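You operate a simulated robot arm through the tools that you are given. There is no shell and no other tool.

You are at the controls of a simulated robot arm. One attempt, no reset.

## Task
Pump the sight glass clear of bubbles, then pump up into the green.
Fine: blue tank handle and white slider open first; slider shut for pressure, never past the green; tank shut at the end. Where these are worked on the way, their far stop is far enough and under half their travel is too little: blue tank handle, white slider.
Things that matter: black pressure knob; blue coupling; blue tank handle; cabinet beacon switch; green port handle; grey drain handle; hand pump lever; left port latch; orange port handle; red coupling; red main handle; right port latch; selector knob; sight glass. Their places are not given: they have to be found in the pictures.

It is judged by the outcome, as a careful person would: the job done as asked, and still so three seconds after it is handed in. It fails if anything else is knocked over, pushed out of place, dropped, spilled or broken.

## Robot
A 7-joint arm with a fingered hand, fixed in place. Base frame: the origin is on the floor under the middle of its stand, x ahead of it, y to its left, z up. Lengths are in m, angles in degrees, forces in N, time in s.
It reaches about 1.164 m from its shoulder. Its first joint turns from -166.0 to 166.0 degrees. Payload 4.7 kg.
The tool frame sits at the grasp point between the pads (the TCP): z along the fingers, y along the line on which they close. The tips reach 0.036 m beyond it. The gripper opens to 0.12 m; its body begins 0.042 m behind the TCP. The gripper is a hand of 5 fingers: y runs from the thumb to the fingers, the wrist lies at [-0.018, -0.122, -0.21] in the tool frame, and closing takes about 1.5 s.
Orientation is that of the tool frame in the base frame, as [roll, pitch, yaw] about the fixed x, y, z axes, in that order (R = Rz(yaw) Ry(pitch) Rx(roll)). With the fingers straight down and the wrist toward the robot, the tool's x, y and z point along [0, 1, 0], [1, 0, 0] and [0, 0, -1] of the base frame.

## Interface
- The arm moves only by the tool arm_command. Its argument "steps" is a list of rows, each a list of 2 entries, a list of its own where there are three numbers: the shift along the tool's x, y, z in m, then the turn, a rotation vector about the tool's x, y, z in degrees. In form: [[[tx, ty, tz], [rx, ry, rz]], ...]. A call has 1 to 20 rows; each row shifts and turns the commanded pose from where the row before left it, along the tool's axes as they then stand. "claw" is the finger opening in m, from 0 to 0.12, set as the call begins (left out, the last holds). A row lasts 0.2 s, in which the tool goes at most 0.05 m and 8.6 degrees; a call with a longer step from one row to the next is refused whole, and so is a gripper value outside its range. Where a pose cannot be reached the arm comes as near as it can. A force on the tool above 40 N (or 10 N above the force at the start of the call, whichever is more), or a blocked arm, ends the call early, and 0.2 s more pass. Each finger travels about 0.045 m/s and halts on what it meets, pressing with about 25 N; the grip force reading is that of the motor and also rises with nothing between the fingers. The clock runs only during rows and for 0.2 s after the last one: add rows that do not move to give the fingers time. The reply holds the time, the measured pose of the TCP, the force on the tool along the base axes, the opening and the grip force, in the units named above and with some noise, with the torque about the TCP (base axes, N m) and any sound that the robot's microphone picked up.
- Cameras (640 x 400 px; columns grow to the right, rows downward): "scene" is fixed at [0.3987, -0.6488, 1.6101]; the picture's right is [0.96, 0.27, 0.00], its down [0.13, -0.47, -0.87] and it looks along [-0.23, 0.84, -0.49] (base axes); focal length 308 px, centre (320, 200). "wrist" rides on the gripper at [0.073, -0.091, -0.143] in the tool frame; the picture's right is [-0.80, 0.28, -0.53], its down [-0.53, -0.73, 0.42] and it looks along [-0.27, 0.62, 0.74] (tool axes); focal length 234 px, centre (320, 200).
- get_image(camera): a new picture of that camera. It takes no simulated time.
- set_grasp(shape): the hand has 5 fingers and takes this shape, open, in about a second: jaw (thumb against the fingers, like two jaws); tri (thumb and two fingers); tip (a fingertip pinch); poke (one finger out to press); point (the index stretched); flat (the hand flat); cup (the hand cupped); fist (a fist). The gripper value then closes the fingers along that shape, each until it touches; the sizes above hold for jaw. It gives what a move gives, with no picture.
- measure_at(camera, pixels): for up to 12 pixels [column, row] of the newest picture of that camera ("zoom" is the newest enlarged one), the place [x, y, z] in the base frame of the surface seen there, good to about 0.003 m. It takes no simulated time.
- zoom(camera, box): a new picture of the part [left, top, right, bottom] of that camera's present view, enlarged. It takes no simulated time.
- hand_in(): hands the job in; it is judged then, once.

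Unless the task says otherwise, let go and move clear before handing in.

The tools are called after "Call:" as a command line: name --argument value ..., lists and objects as JSON in quotes. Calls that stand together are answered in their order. arm_command: Moves the arm, as the interface text tells. Its arguments: {"type":"object","properties":{"steps":{"type":"array","items":{"type":"array"}},"claw":{"type":"number"}},"required":["steps"]} The other tools are called the same way: set_grasp (shape) gives the hand a shape; get_image (camera) takes a picture; measure_at (camera, pixels) gives the place of the surface under pixels of a picture; zoom (camera, box) takes an enlarged picture of a part of a camera's view; hand_in () hands the job in.

At the start:

```text
time_s: 0.0
tcp_pos: [0.1862, 0.5762, 1.1696]
orientation: [-179.9, 0.0, 90.0]
wrist_force: [-0.8, -0.2, -0.4]
wrist_torque: [0.0, 0.03, 0.01]
gripper_width: 0.1194
grasp_force: 0.1
shape: jaw
```

scene: 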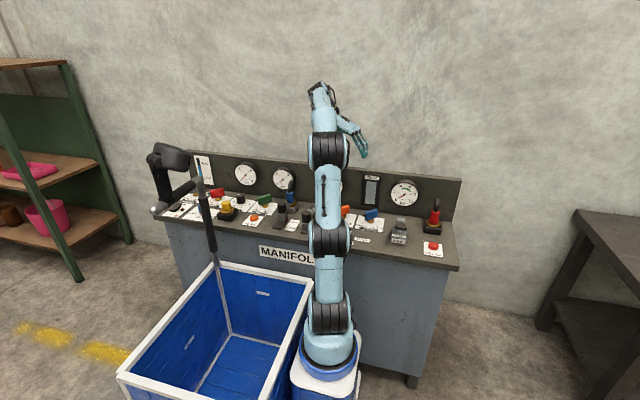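
wrist: 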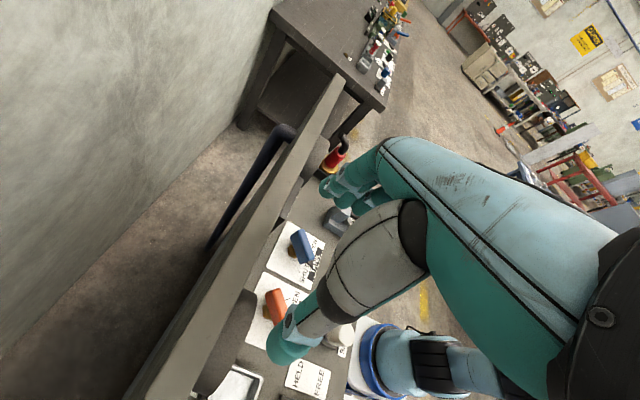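

The scene picture shows a manifold bench with many handles on its deck around pixels (150-450, 170-270). I will enlarge parts of it to identify everything before moving.

Call:
zoom --camera "scene" --box '[140, 140, 320, 252]'

Call:
zoom --camera "scene" --box '[300, 150, 480, 262]'

```text
3.56 times, centred on (230, 196) of scene
```

zoom: 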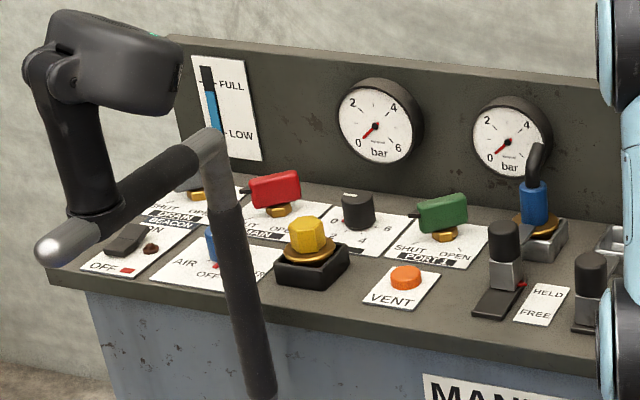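

```text
3.56 times, centred on (390, 206) of scene
```

zoom: 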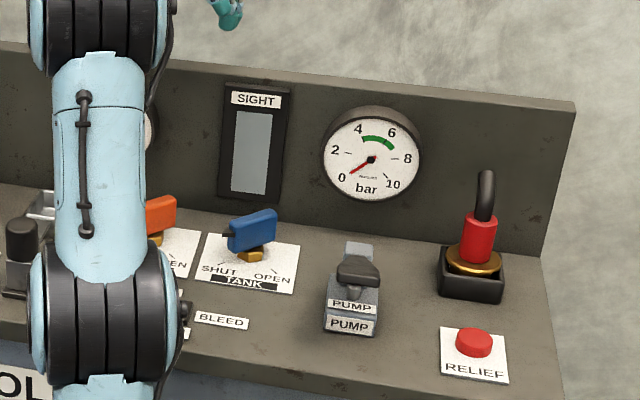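

The zooms show SIGHT glass, TANK handle (blue, zoom (252,230)), PUMP (zoom (355,290)), BLEED label (222,320), gauge with a green band about 4-6 bar; the slider is hidden behind the arm. I will measure these places.

Call:
measure_at --camera "zoom" --pixels '[[252, 228], [228, 244], [274, 216], [250, 255], [222, 320], [358, 268], [356, 250], [352, 310], [375, 275], [474, 342], [480, 240], [400, 250]]'

Call:
get_image --camera "wrist"

```text
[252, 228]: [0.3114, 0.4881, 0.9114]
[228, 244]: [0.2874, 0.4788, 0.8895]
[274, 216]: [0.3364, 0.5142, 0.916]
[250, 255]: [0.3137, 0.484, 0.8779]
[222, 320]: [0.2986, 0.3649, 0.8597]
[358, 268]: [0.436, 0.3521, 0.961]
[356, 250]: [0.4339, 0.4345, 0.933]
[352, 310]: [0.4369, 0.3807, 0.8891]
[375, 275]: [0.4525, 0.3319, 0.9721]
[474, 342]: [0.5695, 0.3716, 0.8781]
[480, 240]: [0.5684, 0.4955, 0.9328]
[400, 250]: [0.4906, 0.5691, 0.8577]
```

```text
taken
```

wrist: 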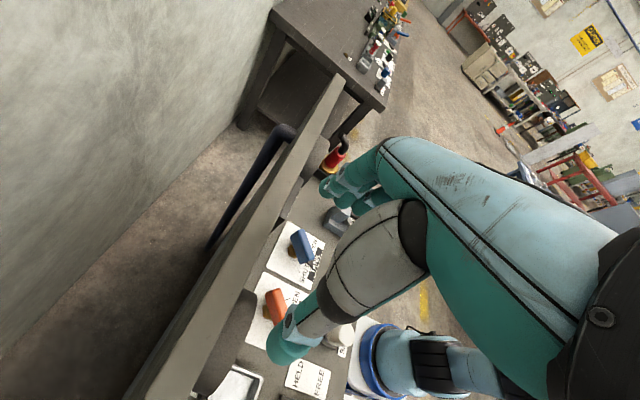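

The deck is at z≈0.858, the tank handle near (0.31,0.49,0.90) and the pump lever near (0.437,0.38,0.93). I'll enlarge the wrist view around (290,300) to see the handles and possibly the slider near (340,340).

Call:
zoom --camera "wrist" --box '[200, 190, 420, 400]'

Call:
zoom --camera "scene" --box '[330, 190, 430, 252]'

```text
1.90 times, centred on (310, 295) of wrist
```

zoom: 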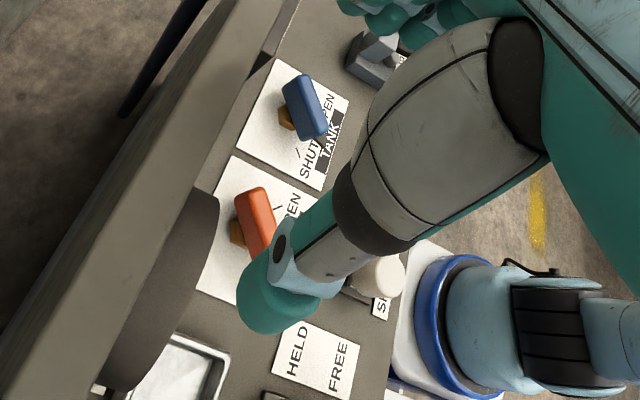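

```text
6.40 times, centred on (380, 221) of scene
```

zoom: 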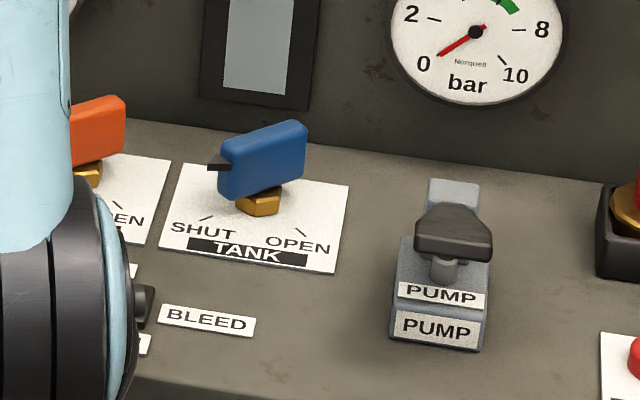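

In the wrist zoom a white knob sits at (380,275), i.e. wrist pixel (341,334), probably the slider's knob. I'll measure it and the handle ends.

Call:
measure_at --camera "wrist" --pixels '[[341, 334], [349, 333], [344, 353], [334, 342], [296, 232], [306, 260], [311, 251], [290, 250], [310, 262], [265, 292]]'

Call:
measure_at --camera "zoom" --pixels '[[214, 166], [235, 168], [296, 130], [262, 160], [262, 205], [205, 218], [302, 232], [455, 230], [447, 270], [455, 195], [425, 235], [486, 245]]'

```text
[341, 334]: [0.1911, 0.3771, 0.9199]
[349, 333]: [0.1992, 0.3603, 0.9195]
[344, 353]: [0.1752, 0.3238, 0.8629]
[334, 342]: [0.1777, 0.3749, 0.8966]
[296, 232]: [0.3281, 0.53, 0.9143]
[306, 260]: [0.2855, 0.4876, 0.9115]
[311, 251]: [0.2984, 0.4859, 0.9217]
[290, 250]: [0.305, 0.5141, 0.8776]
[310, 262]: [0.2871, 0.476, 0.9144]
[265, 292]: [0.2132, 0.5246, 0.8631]
```

```text
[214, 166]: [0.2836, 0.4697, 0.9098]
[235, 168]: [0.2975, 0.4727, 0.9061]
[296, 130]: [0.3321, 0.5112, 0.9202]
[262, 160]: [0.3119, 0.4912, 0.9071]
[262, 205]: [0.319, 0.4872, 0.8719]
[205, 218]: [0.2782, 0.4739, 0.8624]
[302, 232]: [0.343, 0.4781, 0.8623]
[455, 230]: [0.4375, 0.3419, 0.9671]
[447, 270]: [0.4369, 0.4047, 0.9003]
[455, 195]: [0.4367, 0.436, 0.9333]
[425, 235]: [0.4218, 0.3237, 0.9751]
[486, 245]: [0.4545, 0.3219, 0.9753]
```

The slider's white knob is at about (0.195,0.37,0.92) and the tank handle points (-x,-y) to SHUT with OPEN about 90° counter-clockwise. I'll move the arm toward +x and back from the panel to uncover the slider for both cameras.

Call:
arm_command --steps '[[[-0.02, 0.03, -0.01], [0, 0, 0]], [[-0.02, 0.04, -0.01], [0, 0, 0]], [[-0.02, 0.04, 0], [0, 0, 0]], [[-0.02, 0.04, 0], [0, 0, 0]], [[-0.02, 0.04, 0], [0, 0, 0]], [[-0.02, 0.03, 0], [0, 0, 0]]]'

```text
time_s: 1.4
tcp_pos: [0.4072, 0.4563, 1.1917]
orientation: [-180.0, 0.0, 90.0]
wrist_force: [-0.1, 0.7, -0.7]
wrist_torque: [-0.01, -0.04, -0.02]
gripper_width: 0.12
grasp_force: 0.1
shape: jaw
```

The move went through freely. I'll look at both views now.

Call:
get_image --camera "scene"

Call:
get_image --camera "wrist"

```text
taken
```

scene: 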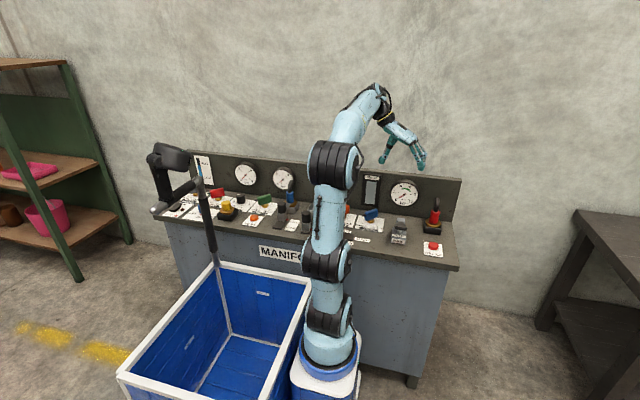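

```text
taken
```

wrist: 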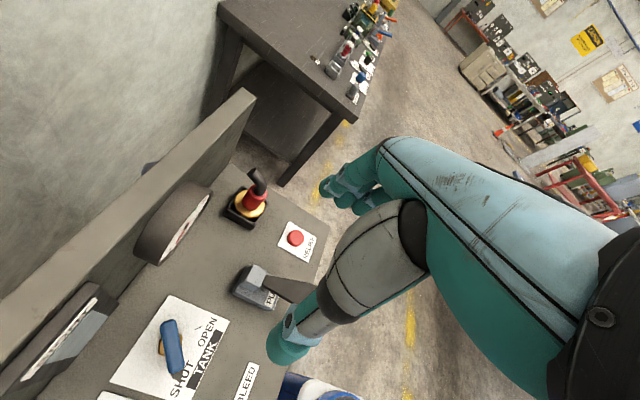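

The arm still hides part of the slider region near scene (335-360,210-250). I'll enlarge that part.

Call:
zoom --camera "scene" --box '[330, 190, 430, 252]'

Call:
zoom --camera "scene" --box '[265, 190, 365, 252]'

Call:
zoom --camera "wrist" --box '[60, 150, 380, 400]'

```text
6.40 times, centred on (380, 221) of scene
```

zoom: 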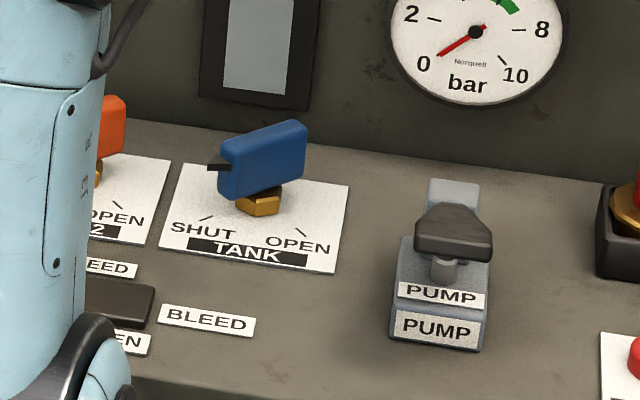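

```text
6.40 times, centred on (315, 221) of scene
```

zoom: 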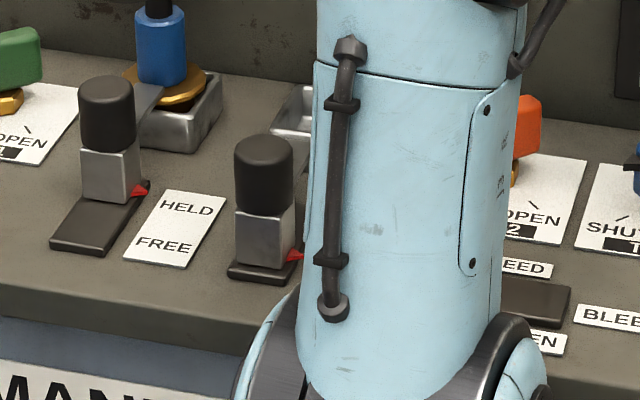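

```text
1.60 times, centred on (220, 275) of wrist
```

zoom: 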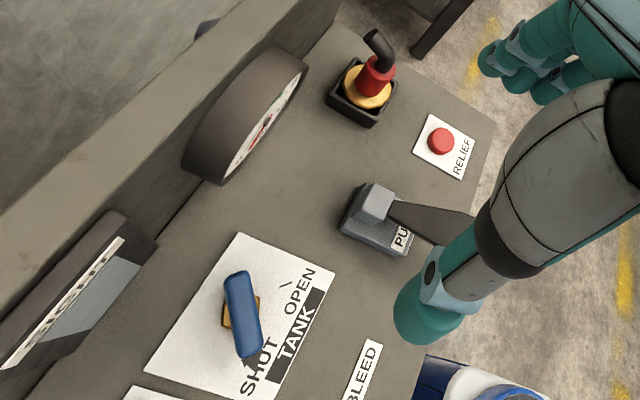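

The slider's track is the dark block (zoom (150,300)) with OPEN at its right front and SHUT at the left, so it opens toward +x. I'll move the hand back (-y, -x) to get a side view of the pump lever and the slider.

Call:
arm_command --steps '[[[-0.03, -0.03, 0], [0, 0, 0]], [[-0.03, -0.03, 0], [0, 0, 0]], [[-0.03, -0.03, 0], [0, 0, 0]], [[-0.03, -0.03, 0], [0, 0, 0]], [[-0.03, -0.03, 0], [0, 0, 0]]]'

Call:
get_image --camera "wrist"

Call:
get_image --camera "scene"

```text
time_s: 2.6
tcp_pos: [0.2566, 0.3052, 1.1899]
orientation: [-179.9, 0.0, 90.1]
wrist_force: [0.4, 0.3, 1.0]
wrist_torque: [-0.03, 0.0, -0.03]
gripper_width: 0.1197
grasp_force: 0.0
shape: jaw
```

```text
taken
```

wrist: 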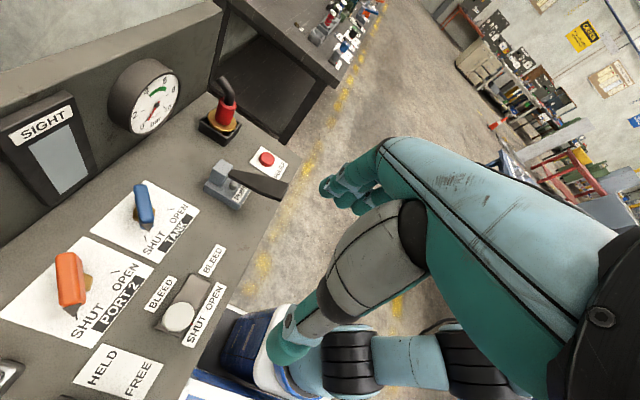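

```text
taken
```

scene: 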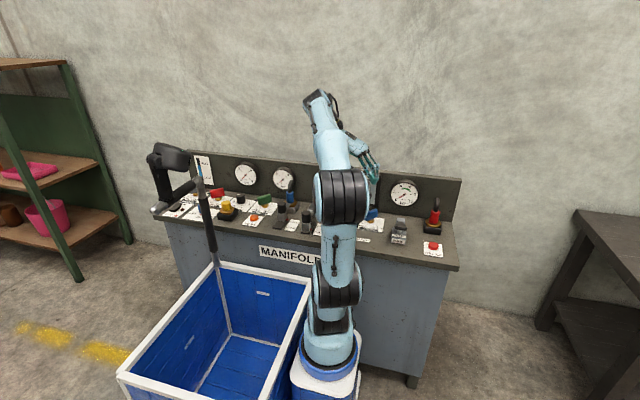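

The wrist view now shows the slider with its white knob at (180,317), SHUT-OPEN label beside it, the TANK handle at (145,205), the pump lever at (240,185), the sight glass and gauge. I'll enlarge and measure these.

Call:
zoom --camera "wrist" --box '[0, 60, 300, 250]'

Call:
zoom --camera "wrist" --box '[80, 140, 320, 360]'

Call:
measure_at --camera "wrist" --pixels '[[180, 317], [172, 320], [190, 310], [197, 285], [203, 282], [189, 287], [215, 258], [220, 170], [232, 183], [262, 183], [284, 194], [245, 170]]'

```text
2.11 times, centred on (150, 155) of wrist
```

zoom: 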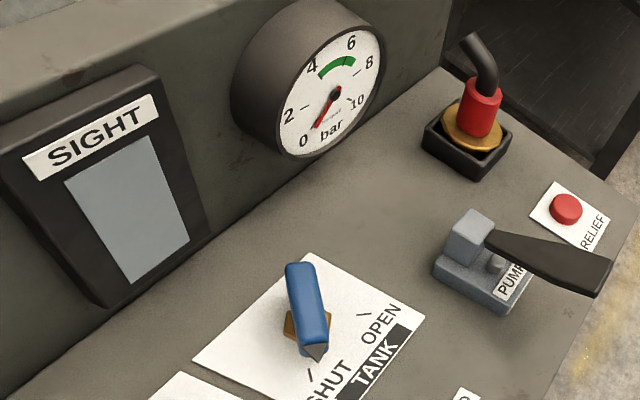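

```text
1.82 times, centred on (200, 250) of wrist
```

zoom: 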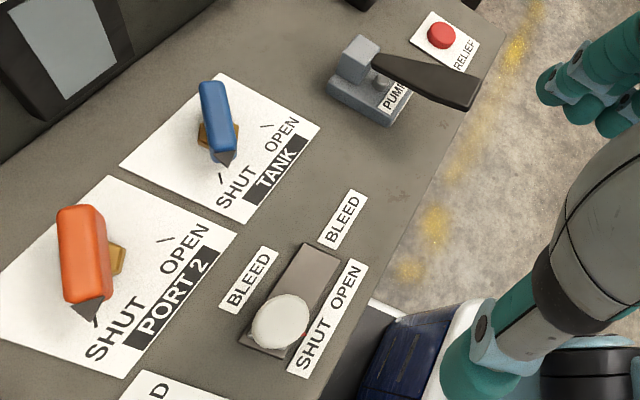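

```text
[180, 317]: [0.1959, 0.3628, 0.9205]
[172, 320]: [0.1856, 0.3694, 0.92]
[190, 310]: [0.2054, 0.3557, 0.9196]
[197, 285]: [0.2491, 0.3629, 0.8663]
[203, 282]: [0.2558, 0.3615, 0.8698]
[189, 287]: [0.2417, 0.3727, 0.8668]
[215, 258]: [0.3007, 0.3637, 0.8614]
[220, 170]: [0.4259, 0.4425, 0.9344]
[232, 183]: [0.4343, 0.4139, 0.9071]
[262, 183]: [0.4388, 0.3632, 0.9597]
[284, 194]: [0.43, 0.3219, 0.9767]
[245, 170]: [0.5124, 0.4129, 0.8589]
```

The lever is a paddle pivoted at the rear (0.43,0.43,0.935) with its free end at (0.43,0.32,0.976), so it is pumped up and down; slider goes from x≈0.195 (SHUT) to about 0.25 (OPEN). I'll try the poke shape here, clear of everything, and see where the finger ends up.

Call:
set_grasp --shape "poke"

Call:
get_image --camera "wrist"

Call:
zoom --camera "scene" --box '[290, 80, 450, 180]'

```text
time_s: 3.5
tcp_pos: [0.2579, 0.3065, 1.1903]
orientation: [-180.0, 0.1, 90.0]
wrist_force: [0.5, 0.0, -0.3]
wrist_torque: [0.0, -0.01, 0.0]
gripper_width: 0.0003
grasp_force: 0.1
shape: poke
```

```text
taken
```

wrist: 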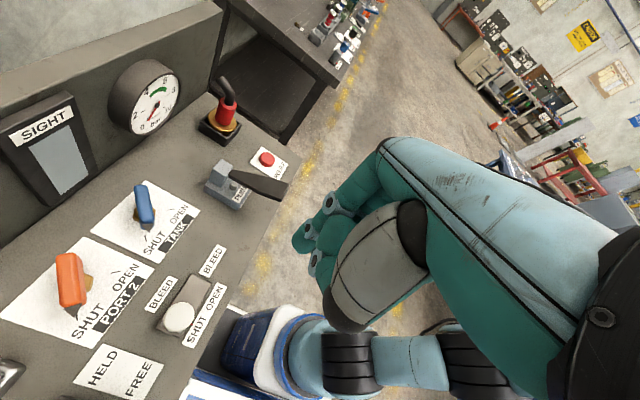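

```text
4.00 times, centred on (370, 130) of scene
```

zoom: 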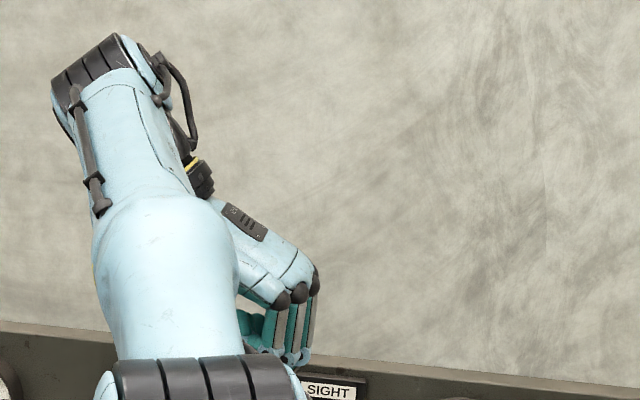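

The hand has changed but I need the extended finger's tip; it appears around wrist (300,240). Enlarging and measuring.

Call:
zoom --camera "wrist" --box '[270, 140, 470, 340]'

Call:
measure_at --camera "wrist" --pixels '[[300, 240], [296, 236], [305, 250], [315, 262], [325, 270], [335, 205], [350, 190], [365, 175], [330, 225], [345, 318], [320, 240], [380, 150]]'

```text
2.00 times, centred on (370, 240) of wrist
```

zoom: 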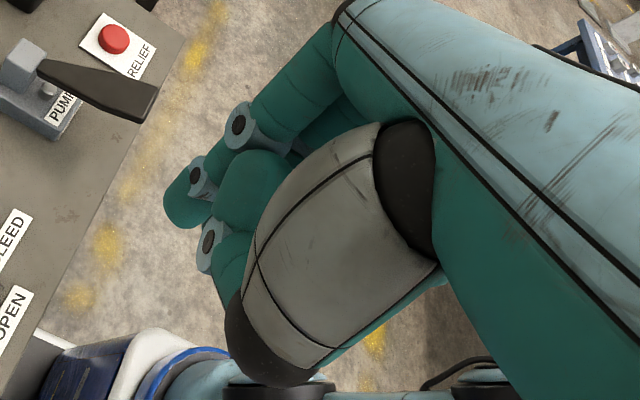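

```text
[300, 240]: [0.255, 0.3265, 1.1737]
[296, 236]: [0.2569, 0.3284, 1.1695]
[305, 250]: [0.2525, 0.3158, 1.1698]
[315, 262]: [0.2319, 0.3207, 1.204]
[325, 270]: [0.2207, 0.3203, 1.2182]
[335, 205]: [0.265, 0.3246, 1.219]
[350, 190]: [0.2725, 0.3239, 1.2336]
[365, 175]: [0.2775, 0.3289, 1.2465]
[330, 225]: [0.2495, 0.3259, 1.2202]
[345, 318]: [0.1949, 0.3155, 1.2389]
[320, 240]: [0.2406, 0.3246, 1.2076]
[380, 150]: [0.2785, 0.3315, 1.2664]
```

In poke the index tip is near (0.253,0.32,1.165), i.e. only a little below the TCP and about 0.04 beyond the curled fingers. I'll compare with the point shape.

Call:
set_grasp --shape "point"

Call:
zoom --camera "wrist" --box '[270, 140, 470, 340]'

Call:
zoom --camera "scene" --box '[290, 80, 450, 180]'

```text
time_s: 4.4
tcp_pos: [0.2574, 0.3073, 1.1909]
orientation: [179.9, 0.0, 90.0]
wrist_force: [-0.8, -0.2, 0.0]
wrist_torque: [0.01, 0.01, 0.0]
gripper_width: 0.0
grasp_force: 0.1
shape: point
```

```text
2.00 times, centred on (370, 240) of wrist
```

zoom: 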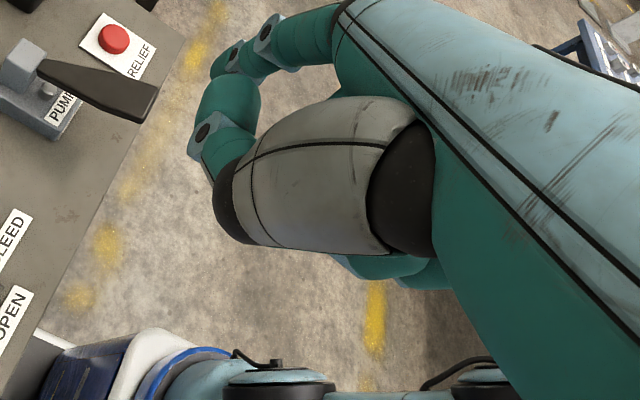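

```text
4.00 times, centred on (370, 130) of scene
```

zoom: 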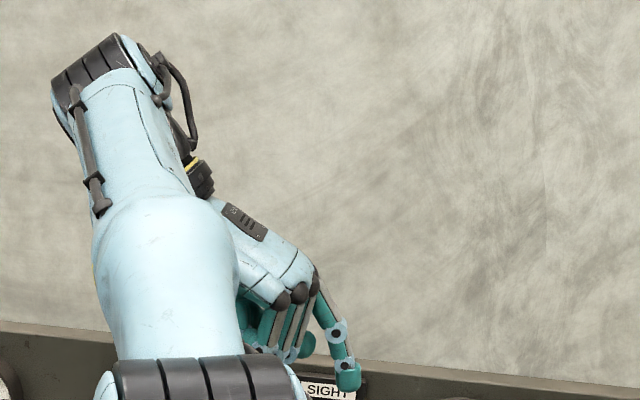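

In point the index reaches out visibly: tip at scene zoom (348,385). I'll measure it in both pictures.

Call:
measure_at --camera "zoom" --pixels '[[348, 380], [348, 388], [342, 360], [337, 335], [322, 310], [308, 345], [290, 355], [275, 340]]'

Call:
get_image --camera "wrist"

```text
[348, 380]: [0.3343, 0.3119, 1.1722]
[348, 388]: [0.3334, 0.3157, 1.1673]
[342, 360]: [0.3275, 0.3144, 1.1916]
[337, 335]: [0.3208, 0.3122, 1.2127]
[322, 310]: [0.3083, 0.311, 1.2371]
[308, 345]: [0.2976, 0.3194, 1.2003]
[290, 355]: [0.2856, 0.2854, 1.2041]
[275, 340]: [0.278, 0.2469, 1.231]
```

```text
taken
```

wrist: 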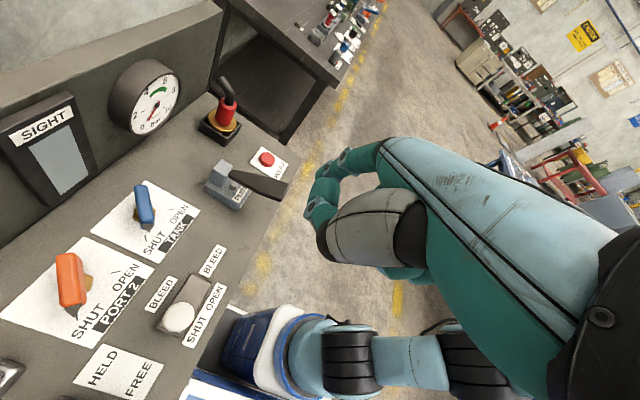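

The point fingertip lies about (+0.077, +0.015, -0.028) m in base axes from the TCP. I'll tilt the hand 24° about tool x so the index is vertical and lowest, then check the picture; also measure the panel.

Call:
measure_at --camera "wrist" --pixels '[[60, 160], [152, 100], [110, 50], [60, 235], [100, 190], [10, 75], [200, 20], [145, 205], [150, 222], [137, 187], [150, 240], [178, 222]]'

Call:
arm_command --steps '[[[0, 0, 0], [8, 0, 0]], [[0, 0, 0], [8, 0, 0]], [[0, 0, 0], [8, 0, 0]]]'

Call:
get_image --camera "scene"

Call:
get_image --camera "wrist"

```text
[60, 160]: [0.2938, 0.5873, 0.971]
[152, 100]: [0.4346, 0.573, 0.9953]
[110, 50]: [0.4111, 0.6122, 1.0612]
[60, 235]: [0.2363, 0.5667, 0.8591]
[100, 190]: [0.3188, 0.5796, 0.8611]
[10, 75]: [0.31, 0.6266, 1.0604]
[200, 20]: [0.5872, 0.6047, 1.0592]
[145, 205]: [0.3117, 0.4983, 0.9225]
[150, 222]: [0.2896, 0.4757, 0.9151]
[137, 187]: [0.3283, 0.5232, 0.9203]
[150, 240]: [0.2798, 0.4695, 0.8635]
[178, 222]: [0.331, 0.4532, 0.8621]
```

```text
time_s: 5.2
tcp_pos: [0.2572, 0.3062, 1.1883]
orientation: [-155.8, 0.0, 90.1]
wrist_force: [-0.6, -0.5, 0.3]
wrist_torque: [0.02, -0.02, -0.01]
gripper_width: 0.0
grasp_force: 0.1
shape: point
```

```text
taken
```

scene: 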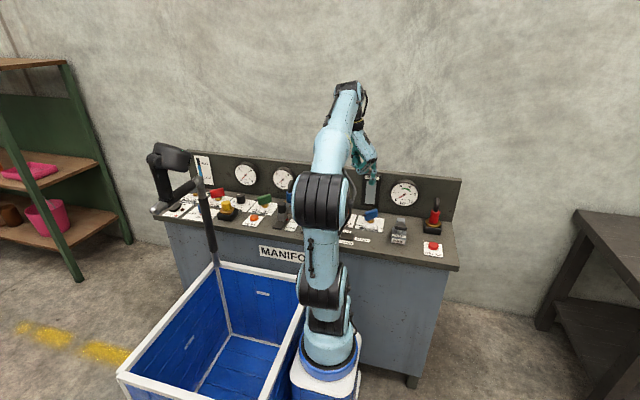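

```text
taken
```

wrist: 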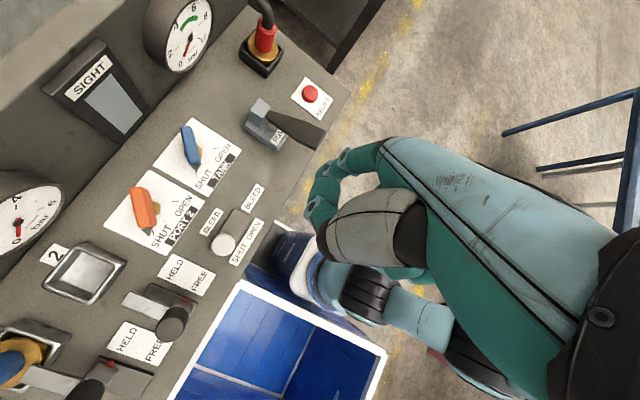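

The tilt worked (roll -155.8). I'll enlarge the hand in both views and measure the index tip.

Call:
zoom --camera "scene" --box '[310, 110, 430, 185]'

Call:
zoom --camera "wrist" --box '[270, 110, 470, 310]'

```text
5.33 times, centred on (370, 148) of scene
```

zoom: 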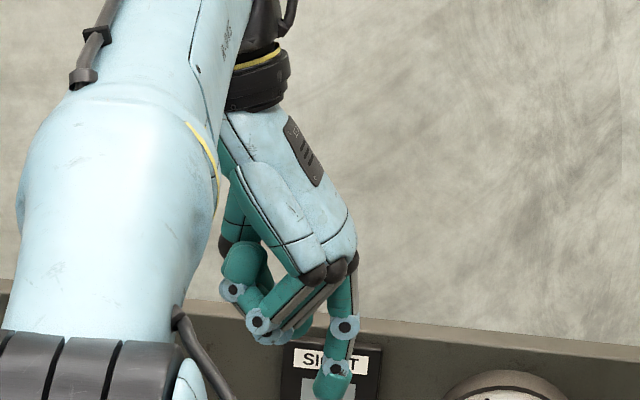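

```text
2.00 times, centred on (370, 210) of wrist
```

zoom: 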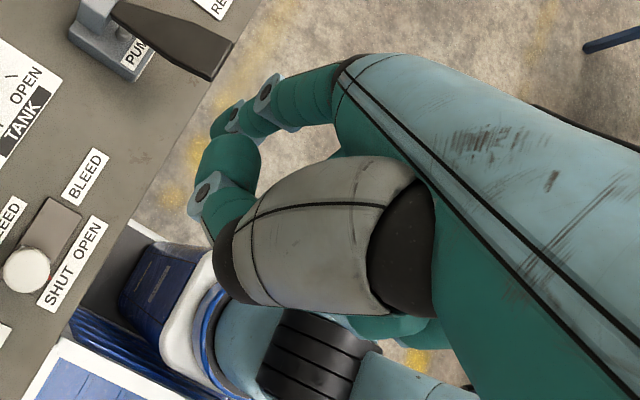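

The index points straight down with its tip at scene (372,184). I'll measure it and neighbouring fingers.

Call:
get_image --camera "scene"

Call:
zoom --camera "scene" --box '[340, 150, 400, 188]'

```text
taken
```

scene: 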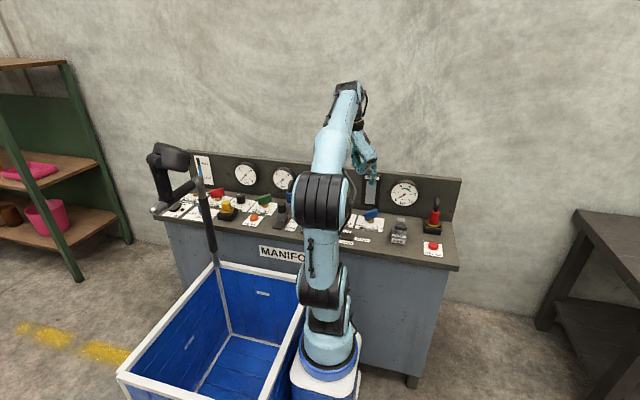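

```text
10.53 times, centred on (370, 169) of scene
```

zoom: 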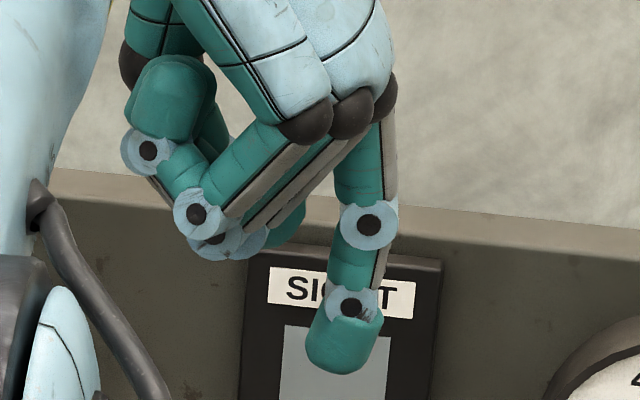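

Call:
measure_at --camera "zoom" --pixels '[[340, 340], [335, 365], [312, 350], [375, 340], [350, 305], [368, 225], [240, 245], [210, 240], [195, 213], [285, 225], [150, 150], [380, 95]]'

```text
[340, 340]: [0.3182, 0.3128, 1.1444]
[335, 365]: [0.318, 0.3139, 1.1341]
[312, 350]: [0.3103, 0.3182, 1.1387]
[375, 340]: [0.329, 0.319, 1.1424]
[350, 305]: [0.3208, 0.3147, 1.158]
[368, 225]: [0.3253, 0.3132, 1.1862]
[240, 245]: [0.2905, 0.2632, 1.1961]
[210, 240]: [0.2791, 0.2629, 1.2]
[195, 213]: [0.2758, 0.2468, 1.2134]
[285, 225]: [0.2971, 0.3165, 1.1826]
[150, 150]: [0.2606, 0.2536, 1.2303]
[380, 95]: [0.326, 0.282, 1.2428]
```

The index tip centre is offset (+0.062,+0.016) from the TCP with its end 0.060 below, and the other fingers are 0.055 higher. I'll bring the tip above the left side of the TANK handle's front end, about (0.266,0.503), still 0.06 above the bar.

Call:
arm_command --steps '[[[0.0259, 0.0017, 0.0224], [0, 0, 0]], [[0.0259, 0.0017, 0.0224], [0, 0, 0]], [[0.0259, 0.0017, 0.0224], [0, 0, 0]], [[0.0259, 0.0017, 0.0224], [0, 0, 0]], [[0.0259, 0.0017, 0.0224], [0, 0, 0]], [[0.0259, 0.0017, 0.0224], [0, 0, 0]], [[0.0259, 0.0017, 0.0224], [0, 0, 0]]]'

Call:
get_image --camera "wrist"

Call:
get_image --camera "scene"

```text
time_s: 6.8
tcp_pos: [0.2033, 0.4878, 1.0427]
orientation: [-156.0, 0.0, 90.0]
wrist_force: [0.3, -0.2, 1.0]
wrist_torque: [0.03, -0.03, 0.03]
gripper_width: 0.0002
grasp_force: 0.0
shape: point
```

```text
taken
```

wrist: 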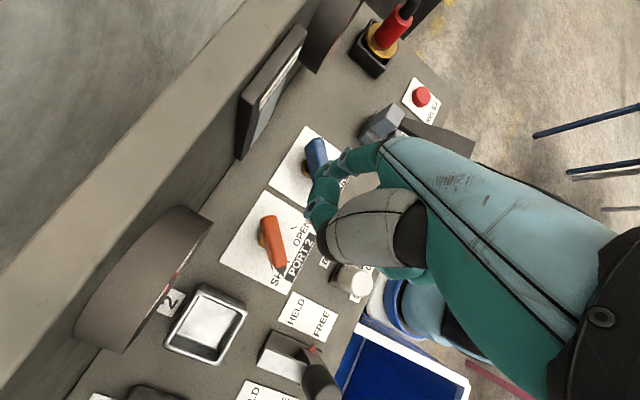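

```text
taken
```

scene: 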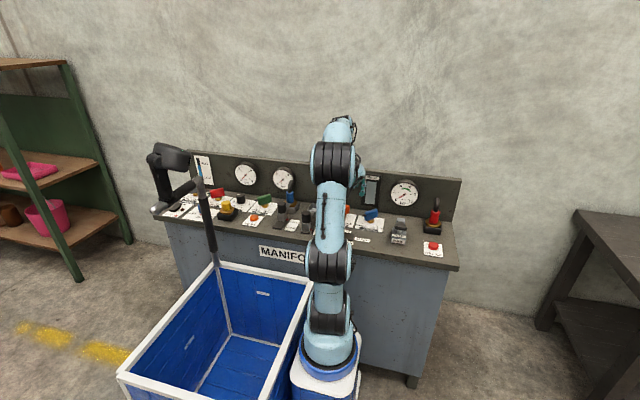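

The hand is now above the tank handle. I'll enlarge both views to check the finger's place relative to the blue bar.

Call:
zoom --camera "scene" --box '[330, 150, 410, 250]'

Call:
zoom --camera "wrist" --box '[220, 110, 420, 310]'

```text
4.00 times, centred on (370, 200) of scene
```

zoom: 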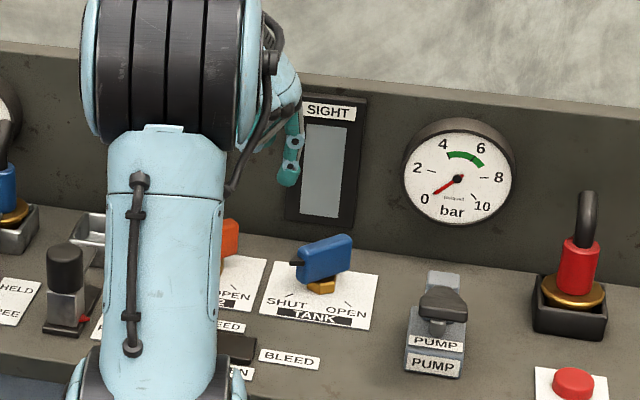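

```text
2.00 times, centred on (320, 210) of wrist
```

zoom: 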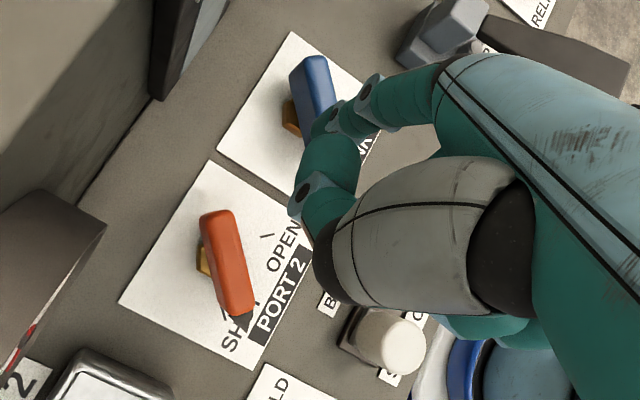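

I'll measure the fingertip at scene zoom (290,180) before descending.

Call:
zoom --camera "scene" --box '[350, 160, 400, 225]'

```text
6.15 times, centred on (375, 192) of scene
```

zoom: 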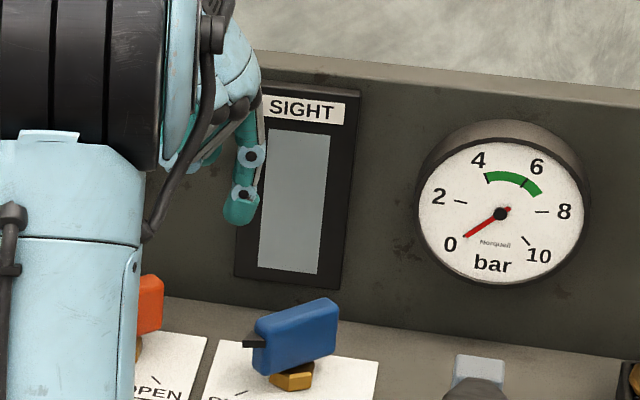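

Call:
measure_at --camera "zoom" --pixels '[[240, 213], [240, 223], [228, 218], [252, 213], [250, 156], [265, 340], [325, 310], [330, 350], [290, 300], [262, 375], [246, 344], [290, 380]]'

```text
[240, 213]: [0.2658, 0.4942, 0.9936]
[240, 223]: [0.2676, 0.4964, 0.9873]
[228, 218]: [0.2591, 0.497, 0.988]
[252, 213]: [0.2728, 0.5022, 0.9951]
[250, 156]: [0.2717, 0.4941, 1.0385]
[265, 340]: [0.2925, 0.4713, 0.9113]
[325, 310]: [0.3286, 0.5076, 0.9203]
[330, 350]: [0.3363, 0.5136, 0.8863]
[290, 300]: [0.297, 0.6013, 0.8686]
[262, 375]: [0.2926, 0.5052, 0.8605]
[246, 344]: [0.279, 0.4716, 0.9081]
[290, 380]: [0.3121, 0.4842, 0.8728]
```

The tip is at (0.266,0.504,0.983), clear to the left of the blue bar by ~14 mm. I'll lower it about 0.10 m so the finger stands beside the bar.

Call:
arm_command --steps '[[[0, 0.01045, 0.02345], [0, 0, 0]], [[0, 0.01045, 0.02345], [0, 0, 0]], [[0, 0.01045, 0.02345], [0, 0, 0]], [[0, 0.01045, 0.02345], [0, 0, 0]]]'

Call:
zoom --camera "scene" --box '[340, 180, 400, 235]'

Call:
get_image --camera "wrist"

```text
time_s: 7.8
tcp_pos: [0.2044, 0.4868, 0.9397]
orientation: [-156.0, -0.1, 90.0]
wrist_force: [0.6, -0.2, -0.3]
wrist_torque: [-0.04, 0.02, 0.0]
gripper_width: 0.0
grasp_force: 0.1
shape: point
```

```text
7.27 times, centred on (370, 208) of scene
```

zoom: 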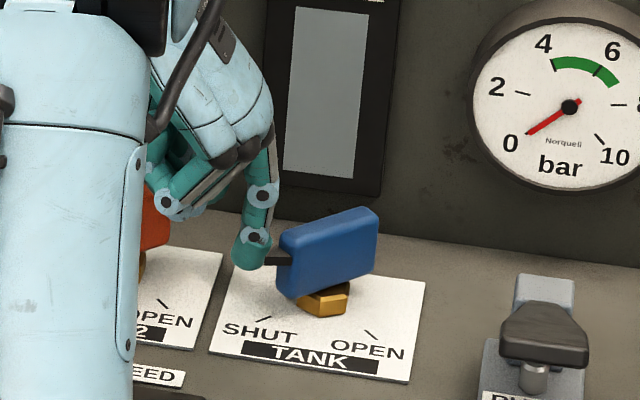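

```text
taken
```

wrist: 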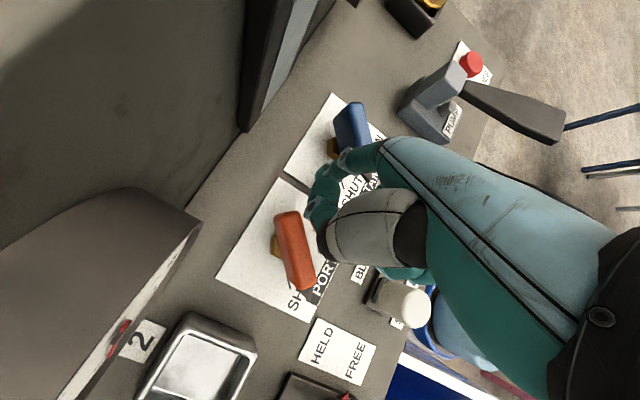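

The finger (scene zoom (250,250)) stands beside the bar's front end with no contact force. I'll now sweep it along an arc toward +x/-y to turn the handle about halfway, then check.

Call:
arm_command --steps '[[[-0.0042, 0.0043, -0.0019], [0, 0, 0]], [[-0.0041, 0.0043, -0.0019], [0, 0, 0]], [[-0.0062, 0.0021, -0.0009], [0, 0, 0]], [[-0.0063, 0.0021, -0.001], [0, 0, 0]], [[-0.0048, 0.004, -0.0018], [0, 0, 0]], [[-0.0047, 0.0039, -0.0017], [0, 0, 0]]]'

Call:
zoom --camera "scene" --box '[340, 180, 400, 235]'

```text
time_s: 9.2
tcp_pos: [0.2265, 0.456, 0.9393]
orientation: [-156.0, -0.1, 89.8]
wrist_force: [-1.1, 0.7, -0.1]
wrist_torque: [0.01, -0.03, 0.07]
gripper_width: 0.1141
grasp_force: 0.1
shape: point
```

```text
7.27 times, centred on (370, 208) of scene
```

zoom: 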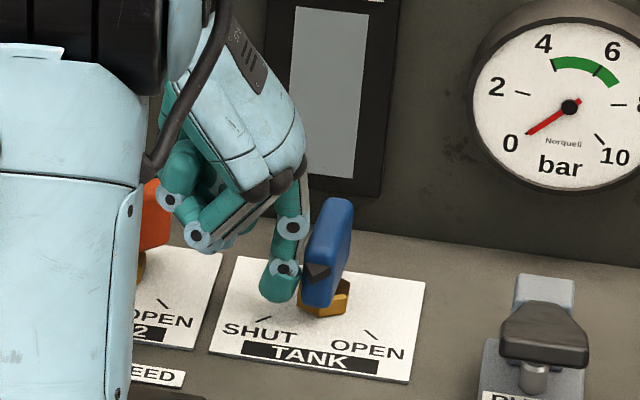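

The handle has turned about 45° with only ~1 N; pointer now faces the front (zoom (318,275)). I'll continue the arc to the OPEN mark.

Call:
arm_command --steps '[[[-0.003, 0.0056, -0.0025], [0, 0, 0]], [[-0.0027, 0.0056, -0.0025], [0, 0, 0]], [[-0.0005, 0.006, -0.0026], [0, 0, 0]], [[0, 0.006, -0.0026], [0, 0, 0]], [[0.0008, 0.004, -0.0018], [0, 0, 0]]]'

Call:
zoom --camera "scene" --box '[340, 180, 400, 235]'

```text
time_s: 10.4
tcp_pos: [0.2558, 0.4515, 0.9397]
orientation: [-156.0, 0.0, 90.0]
wrist_force: [-4.6, -1.8, 0.3]
wrist_torque: [-0.02, 0.02, -0.07]
gripper_width: 0.1144
grasp_force: 0.0
shape: point
```

```text
7.27 times, centred on (370, 208) of scene
```

zoom: 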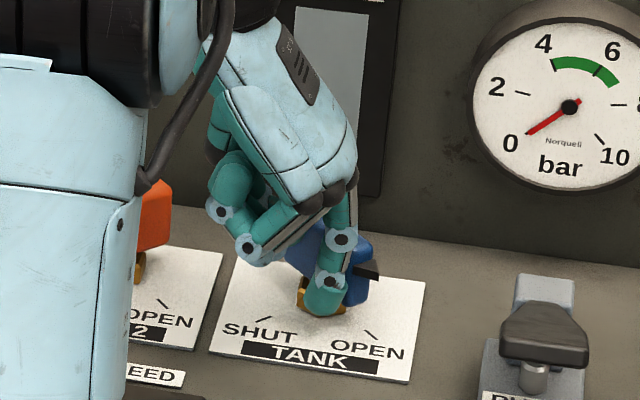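

The pointer is now over OPEN (zoom (365,272)) and force rose to ~5 N, so it is near or at its stop. One small extra push to confirm the stop.

Call:
arm_command --steps '[[[0.003, 0.003, -0.0013], [0, 0, 0]], [[0.002, 0.002, -0.001], [0, 0, 0]], [[0, 0, 0], [0, 0, 0]]]'

Call:
zoom --camera "scene" --box '[340, 180, 400, 235]'

```text
time_s: 11.2
tcp_pos: [0.2616, 0.4562, 0.9396]
orientation: [-156.0, 0.0, 89.9]
wrist_force: [-9.0, -12.7, 5.6]
wrist_torque: [-0.07, -0.22, -0.63]
gripper_width: 0.1141
grasp_force: 0.0
shape: point
```

```text
7.27 times, centred on (370, 208) of scene
```

zoom: 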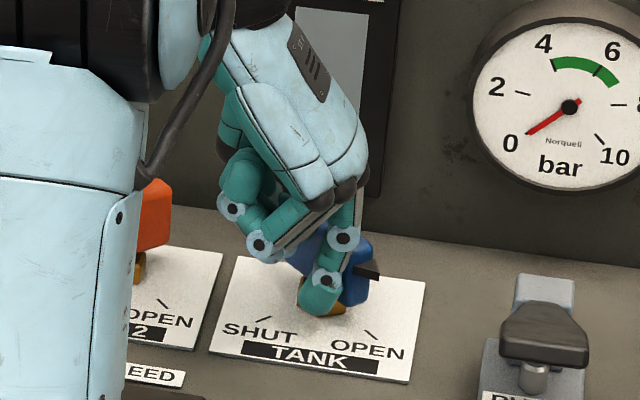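

15 N with no further motion: the TANK handle is at its OPEN stop. I'll back the finger off away from the bar and lift.

Call:
arm_command --steps '[[[-0.008, -0.0073, 0.0033], [0, 0, 0]], [[-0.008, -0.0073, 0.0033], [0, 0, 0]], [[0, 0.0163, 0.0365], [0, 0, 0]]]'

```text
time_s: 12.0
tcp_pos: [0.2457, 0.4441, 0.9219]
orientation: [-156.2, -0.9, 90.0]
wrist_force: [-0.6, -1.4, 6.8]
wrist_torque: [0.02, -0.45, -0.04]
gripper_width: 0.1141
grasp_force: 0.1
shape: point
stopped in row 3: the force on the tool passed its limit at 59 N (the readings are from after the stop); the commanded pose is now the measured one
```

I signed the lift the wrong way and the fingertip pressed the bare deck at about (0.308,0.46,0.862); the force is now down to ~7 N. I'll raise straight up now and check that nothing changed.

Call:
arm_command --steps '[[[0, -0.0082, -0.0183], [0, 0, 0]], [[0, -0.0163, -0.0365], [0, 0, 0]], [[0, -0.0163, -0.0365], [0, 0, 0]], [[0, -0.0163, -0.0365], [0, 0, 0]]]'

Call:
get_image --camera "scene"

Call:
get_image --camera "wrist"

```text
time_s: 13.0
tcp_pos: [0.2458, 0.4423, 1.0612]
orientation: [-156.3, -0.8, 90.0]
wrist_force: [0.5, 0.5, -0.5]
wrist_torque: [-0.01, 0.0, -0.03]
gripper_width: 0.114
grasp_force: 0.0
shape: point
```

```text
taken
```

scene: 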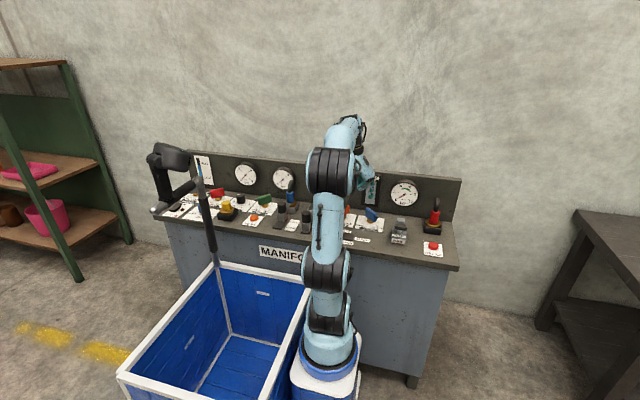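

```text
taken
```

wrist: 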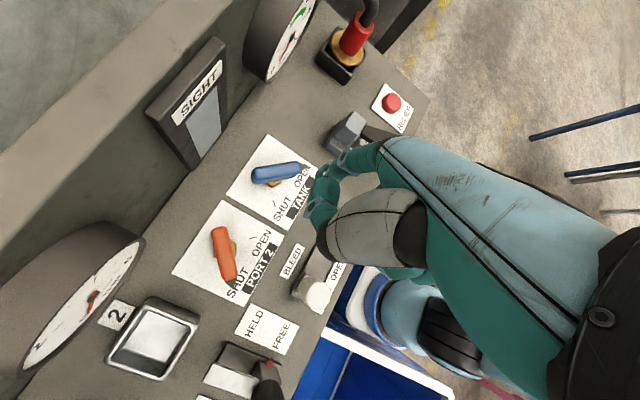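

The lift was clean and the blue handle now points to OPEN (wrist (275,172)). Next I'll measure the slider knob at (318,297) and the nearby latch at (265,370).

Call:
zoom --camera "wrist" --box '[220, 230, 360, 400]'

Call:
measure_at --camera "wrist" --pixels '[[318, 296], [310, 300], [326, 292], [318, 287], [318, 305], [304, 285], [300, 295], [265, 365], [270, 385], [240, 360], [290, 262], [300, 308]]'

Call:
zoom --camera "scene" --box '[280, 180, 400, 255]'

```text
2.35 times, centred on (290, 315) of wrist
```

zoom: 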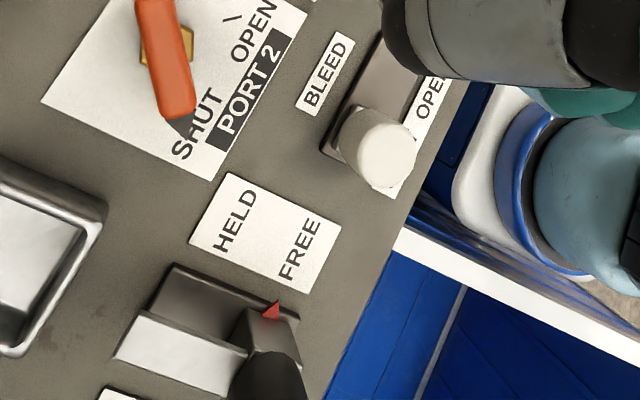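

```text
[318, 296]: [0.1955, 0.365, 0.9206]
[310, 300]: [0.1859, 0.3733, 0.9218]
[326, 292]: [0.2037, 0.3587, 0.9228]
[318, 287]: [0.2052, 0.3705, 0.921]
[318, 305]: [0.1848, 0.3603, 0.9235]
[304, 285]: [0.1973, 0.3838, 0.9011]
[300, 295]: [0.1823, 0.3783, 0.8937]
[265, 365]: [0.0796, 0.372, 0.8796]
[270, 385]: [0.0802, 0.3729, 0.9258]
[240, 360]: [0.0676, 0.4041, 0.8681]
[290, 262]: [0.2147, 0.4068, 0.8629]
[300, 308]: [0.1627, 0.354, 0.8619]
```

```text
5.33 times, centred on (340, 218) of scene
```

zoom: 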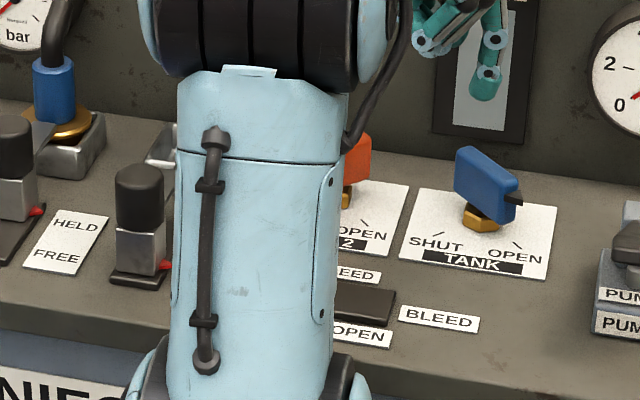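

The knob centre is (0.195,0.366), top 0.921. Before folding the arm in close I'll measure the latch top and the arm's own base/links for clearance.

Call:
measure_at --camera "scene" --pixels '[[330, 350], [325, 315], [325, 265], [306, 210], [306, 216], [330, 170], [322, 230], [300, 395], [200, 190], [240, 330], [265, 270]]'

```text
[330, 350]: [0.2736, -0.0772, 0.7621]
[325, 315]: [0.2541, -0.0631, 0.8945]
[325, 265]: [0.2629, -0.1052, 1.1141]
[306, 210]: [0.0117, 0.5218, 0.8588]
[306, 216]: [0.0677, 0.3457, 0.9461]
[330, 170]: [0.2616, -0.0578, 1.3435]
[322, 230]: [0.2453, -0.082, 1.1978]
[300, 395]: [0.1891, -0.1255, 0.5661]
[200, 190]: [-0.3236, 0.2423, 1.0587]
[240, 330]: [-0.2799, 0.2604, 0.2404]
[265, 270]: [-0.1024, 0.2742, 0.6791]
```

The arm's base is near (0.26,0) and the latch top is about 0.946, below the hand. I'll move the fingertip to above the left of the slider knob, at about (0.159,0.366).

Call:
arm_command --steps '[[[-0.0184, -0.0256, 0.0158], [0, 0, 0]], [[-0.0184, -0.0256, 0.0158], [0, 0, 0]], [[-0.0184, -0.0256, 0.0158], [0, 0, 0]], [[-0.0184, -0.0256, 0.0158], [0, 0, 0]], [[-0.0184, -0.0256, 0.0158], [0, 0, 0]]]'

Call:
get_image --camera "wrist"

Call:
zoom --camera "scene" --box '[280, 150, 400, 255]'

```text
time_s: 14.2
tcp_pos: [0.0964, 0.351, 1.0382]
orientation: [-156.3, -0.8, 90.0]
wrist_force: [0.2, -0.7, 0.2]
wrist_torque: [-0.01, -0.01, 0.03]
gripper_width: 0.1141
grasp_force: 0.2
shape: point
```

```text
taken
```

wrist: 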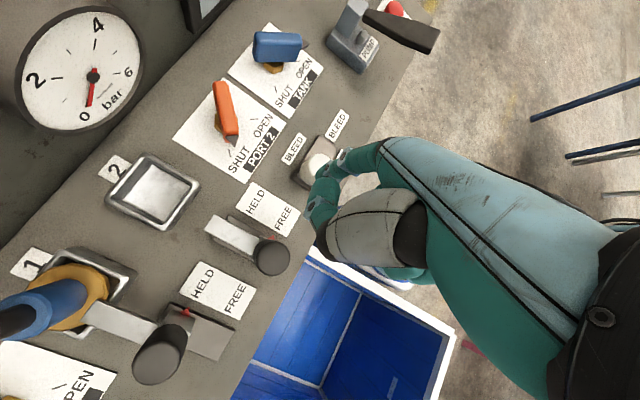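

```text
3.81 times, centred on (340, 202) of scene
```

zoom: 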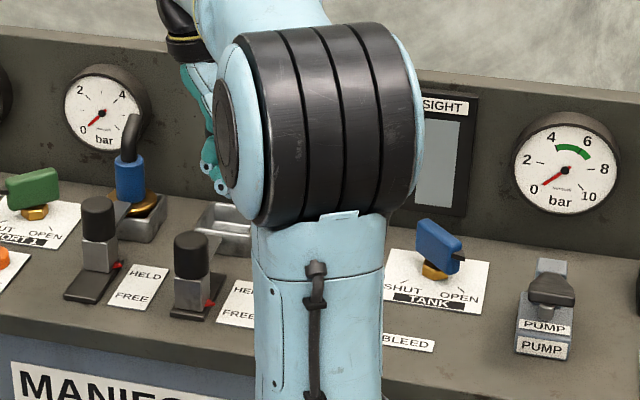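

The fingertip is hidden in the scene view but the wrist view shows it just left of the white knob (318,165). I'll lower most of the way and check forces.

Call:
arm_command --steps '[[[0, 0.0106, 0.0238], [0, 0, 0]], [[0, 0.0106, 0.0238], [0, 0, 0]], [[0, 0.0106, 0.0238], [0, 0, 0]]]'

Call:
get_image --camera "wrist"

Call:
zoom --camera "wrist" --box '[240, 80, 400, 280]'

```text
time_s: 15.0
tcp_pos: [0.0979, 0.3508, 0.9616]
orientation: [-156.2, -0.9, 90.1]
wrist_force: [0.8, -0.4, 0.8]
wrist_torque: [-0.01, 0.01, 0.02]
gripper_width: 0.1141
grasp_force: 0.1
shape: point
```

```text
taken
```

wrist: 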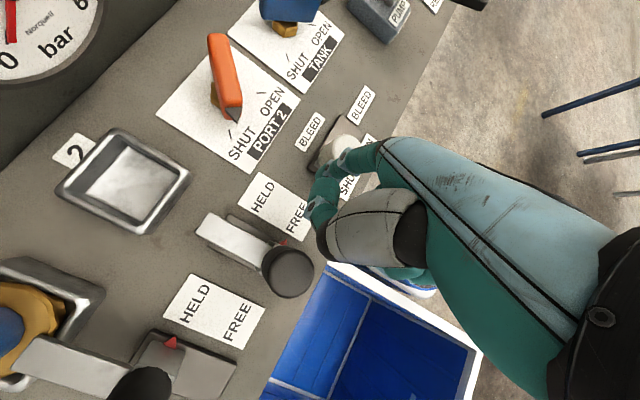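

```text
2.00 times, centred on (320, 180) of wrist
```

zoom: 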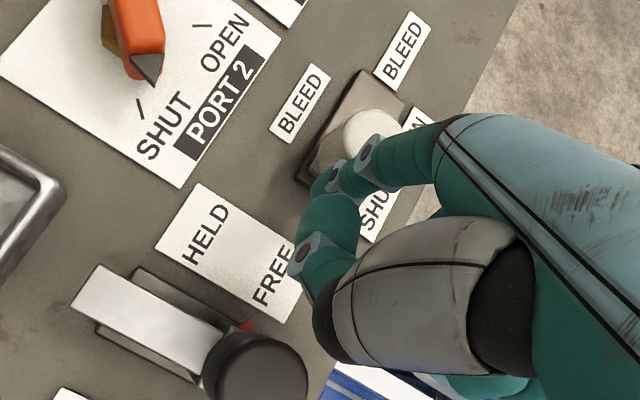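

The knob is at zoom (370,135) with the index just left of it. I'll measure the thumb knuckle and index to be sure of clearance to the latch and knob.

Call:
measure_at --camera "zoom" --pixels '[[302, 248], [320, 270], [335, 178], [325, 200], [365, 150], [330, 215], [250, 335], [375, 128], [345, 140], [330, 320], [362, 100], [385, 90]]'

```text
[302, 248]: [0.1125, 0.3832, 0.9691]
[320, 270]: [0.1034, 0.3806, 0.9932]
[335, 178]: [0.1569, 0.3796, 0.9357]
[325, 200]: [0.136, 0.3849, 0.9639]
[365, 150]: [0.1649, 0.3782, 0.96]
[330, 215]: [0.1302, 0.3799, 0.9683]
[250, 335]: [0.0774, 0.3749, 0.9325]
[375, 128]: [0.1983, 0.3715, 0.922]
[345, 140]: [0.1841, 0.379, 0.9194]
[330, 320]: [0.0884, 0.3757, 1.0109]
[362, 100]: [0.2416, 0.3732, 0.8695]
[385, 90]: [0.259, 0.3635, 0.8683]
```

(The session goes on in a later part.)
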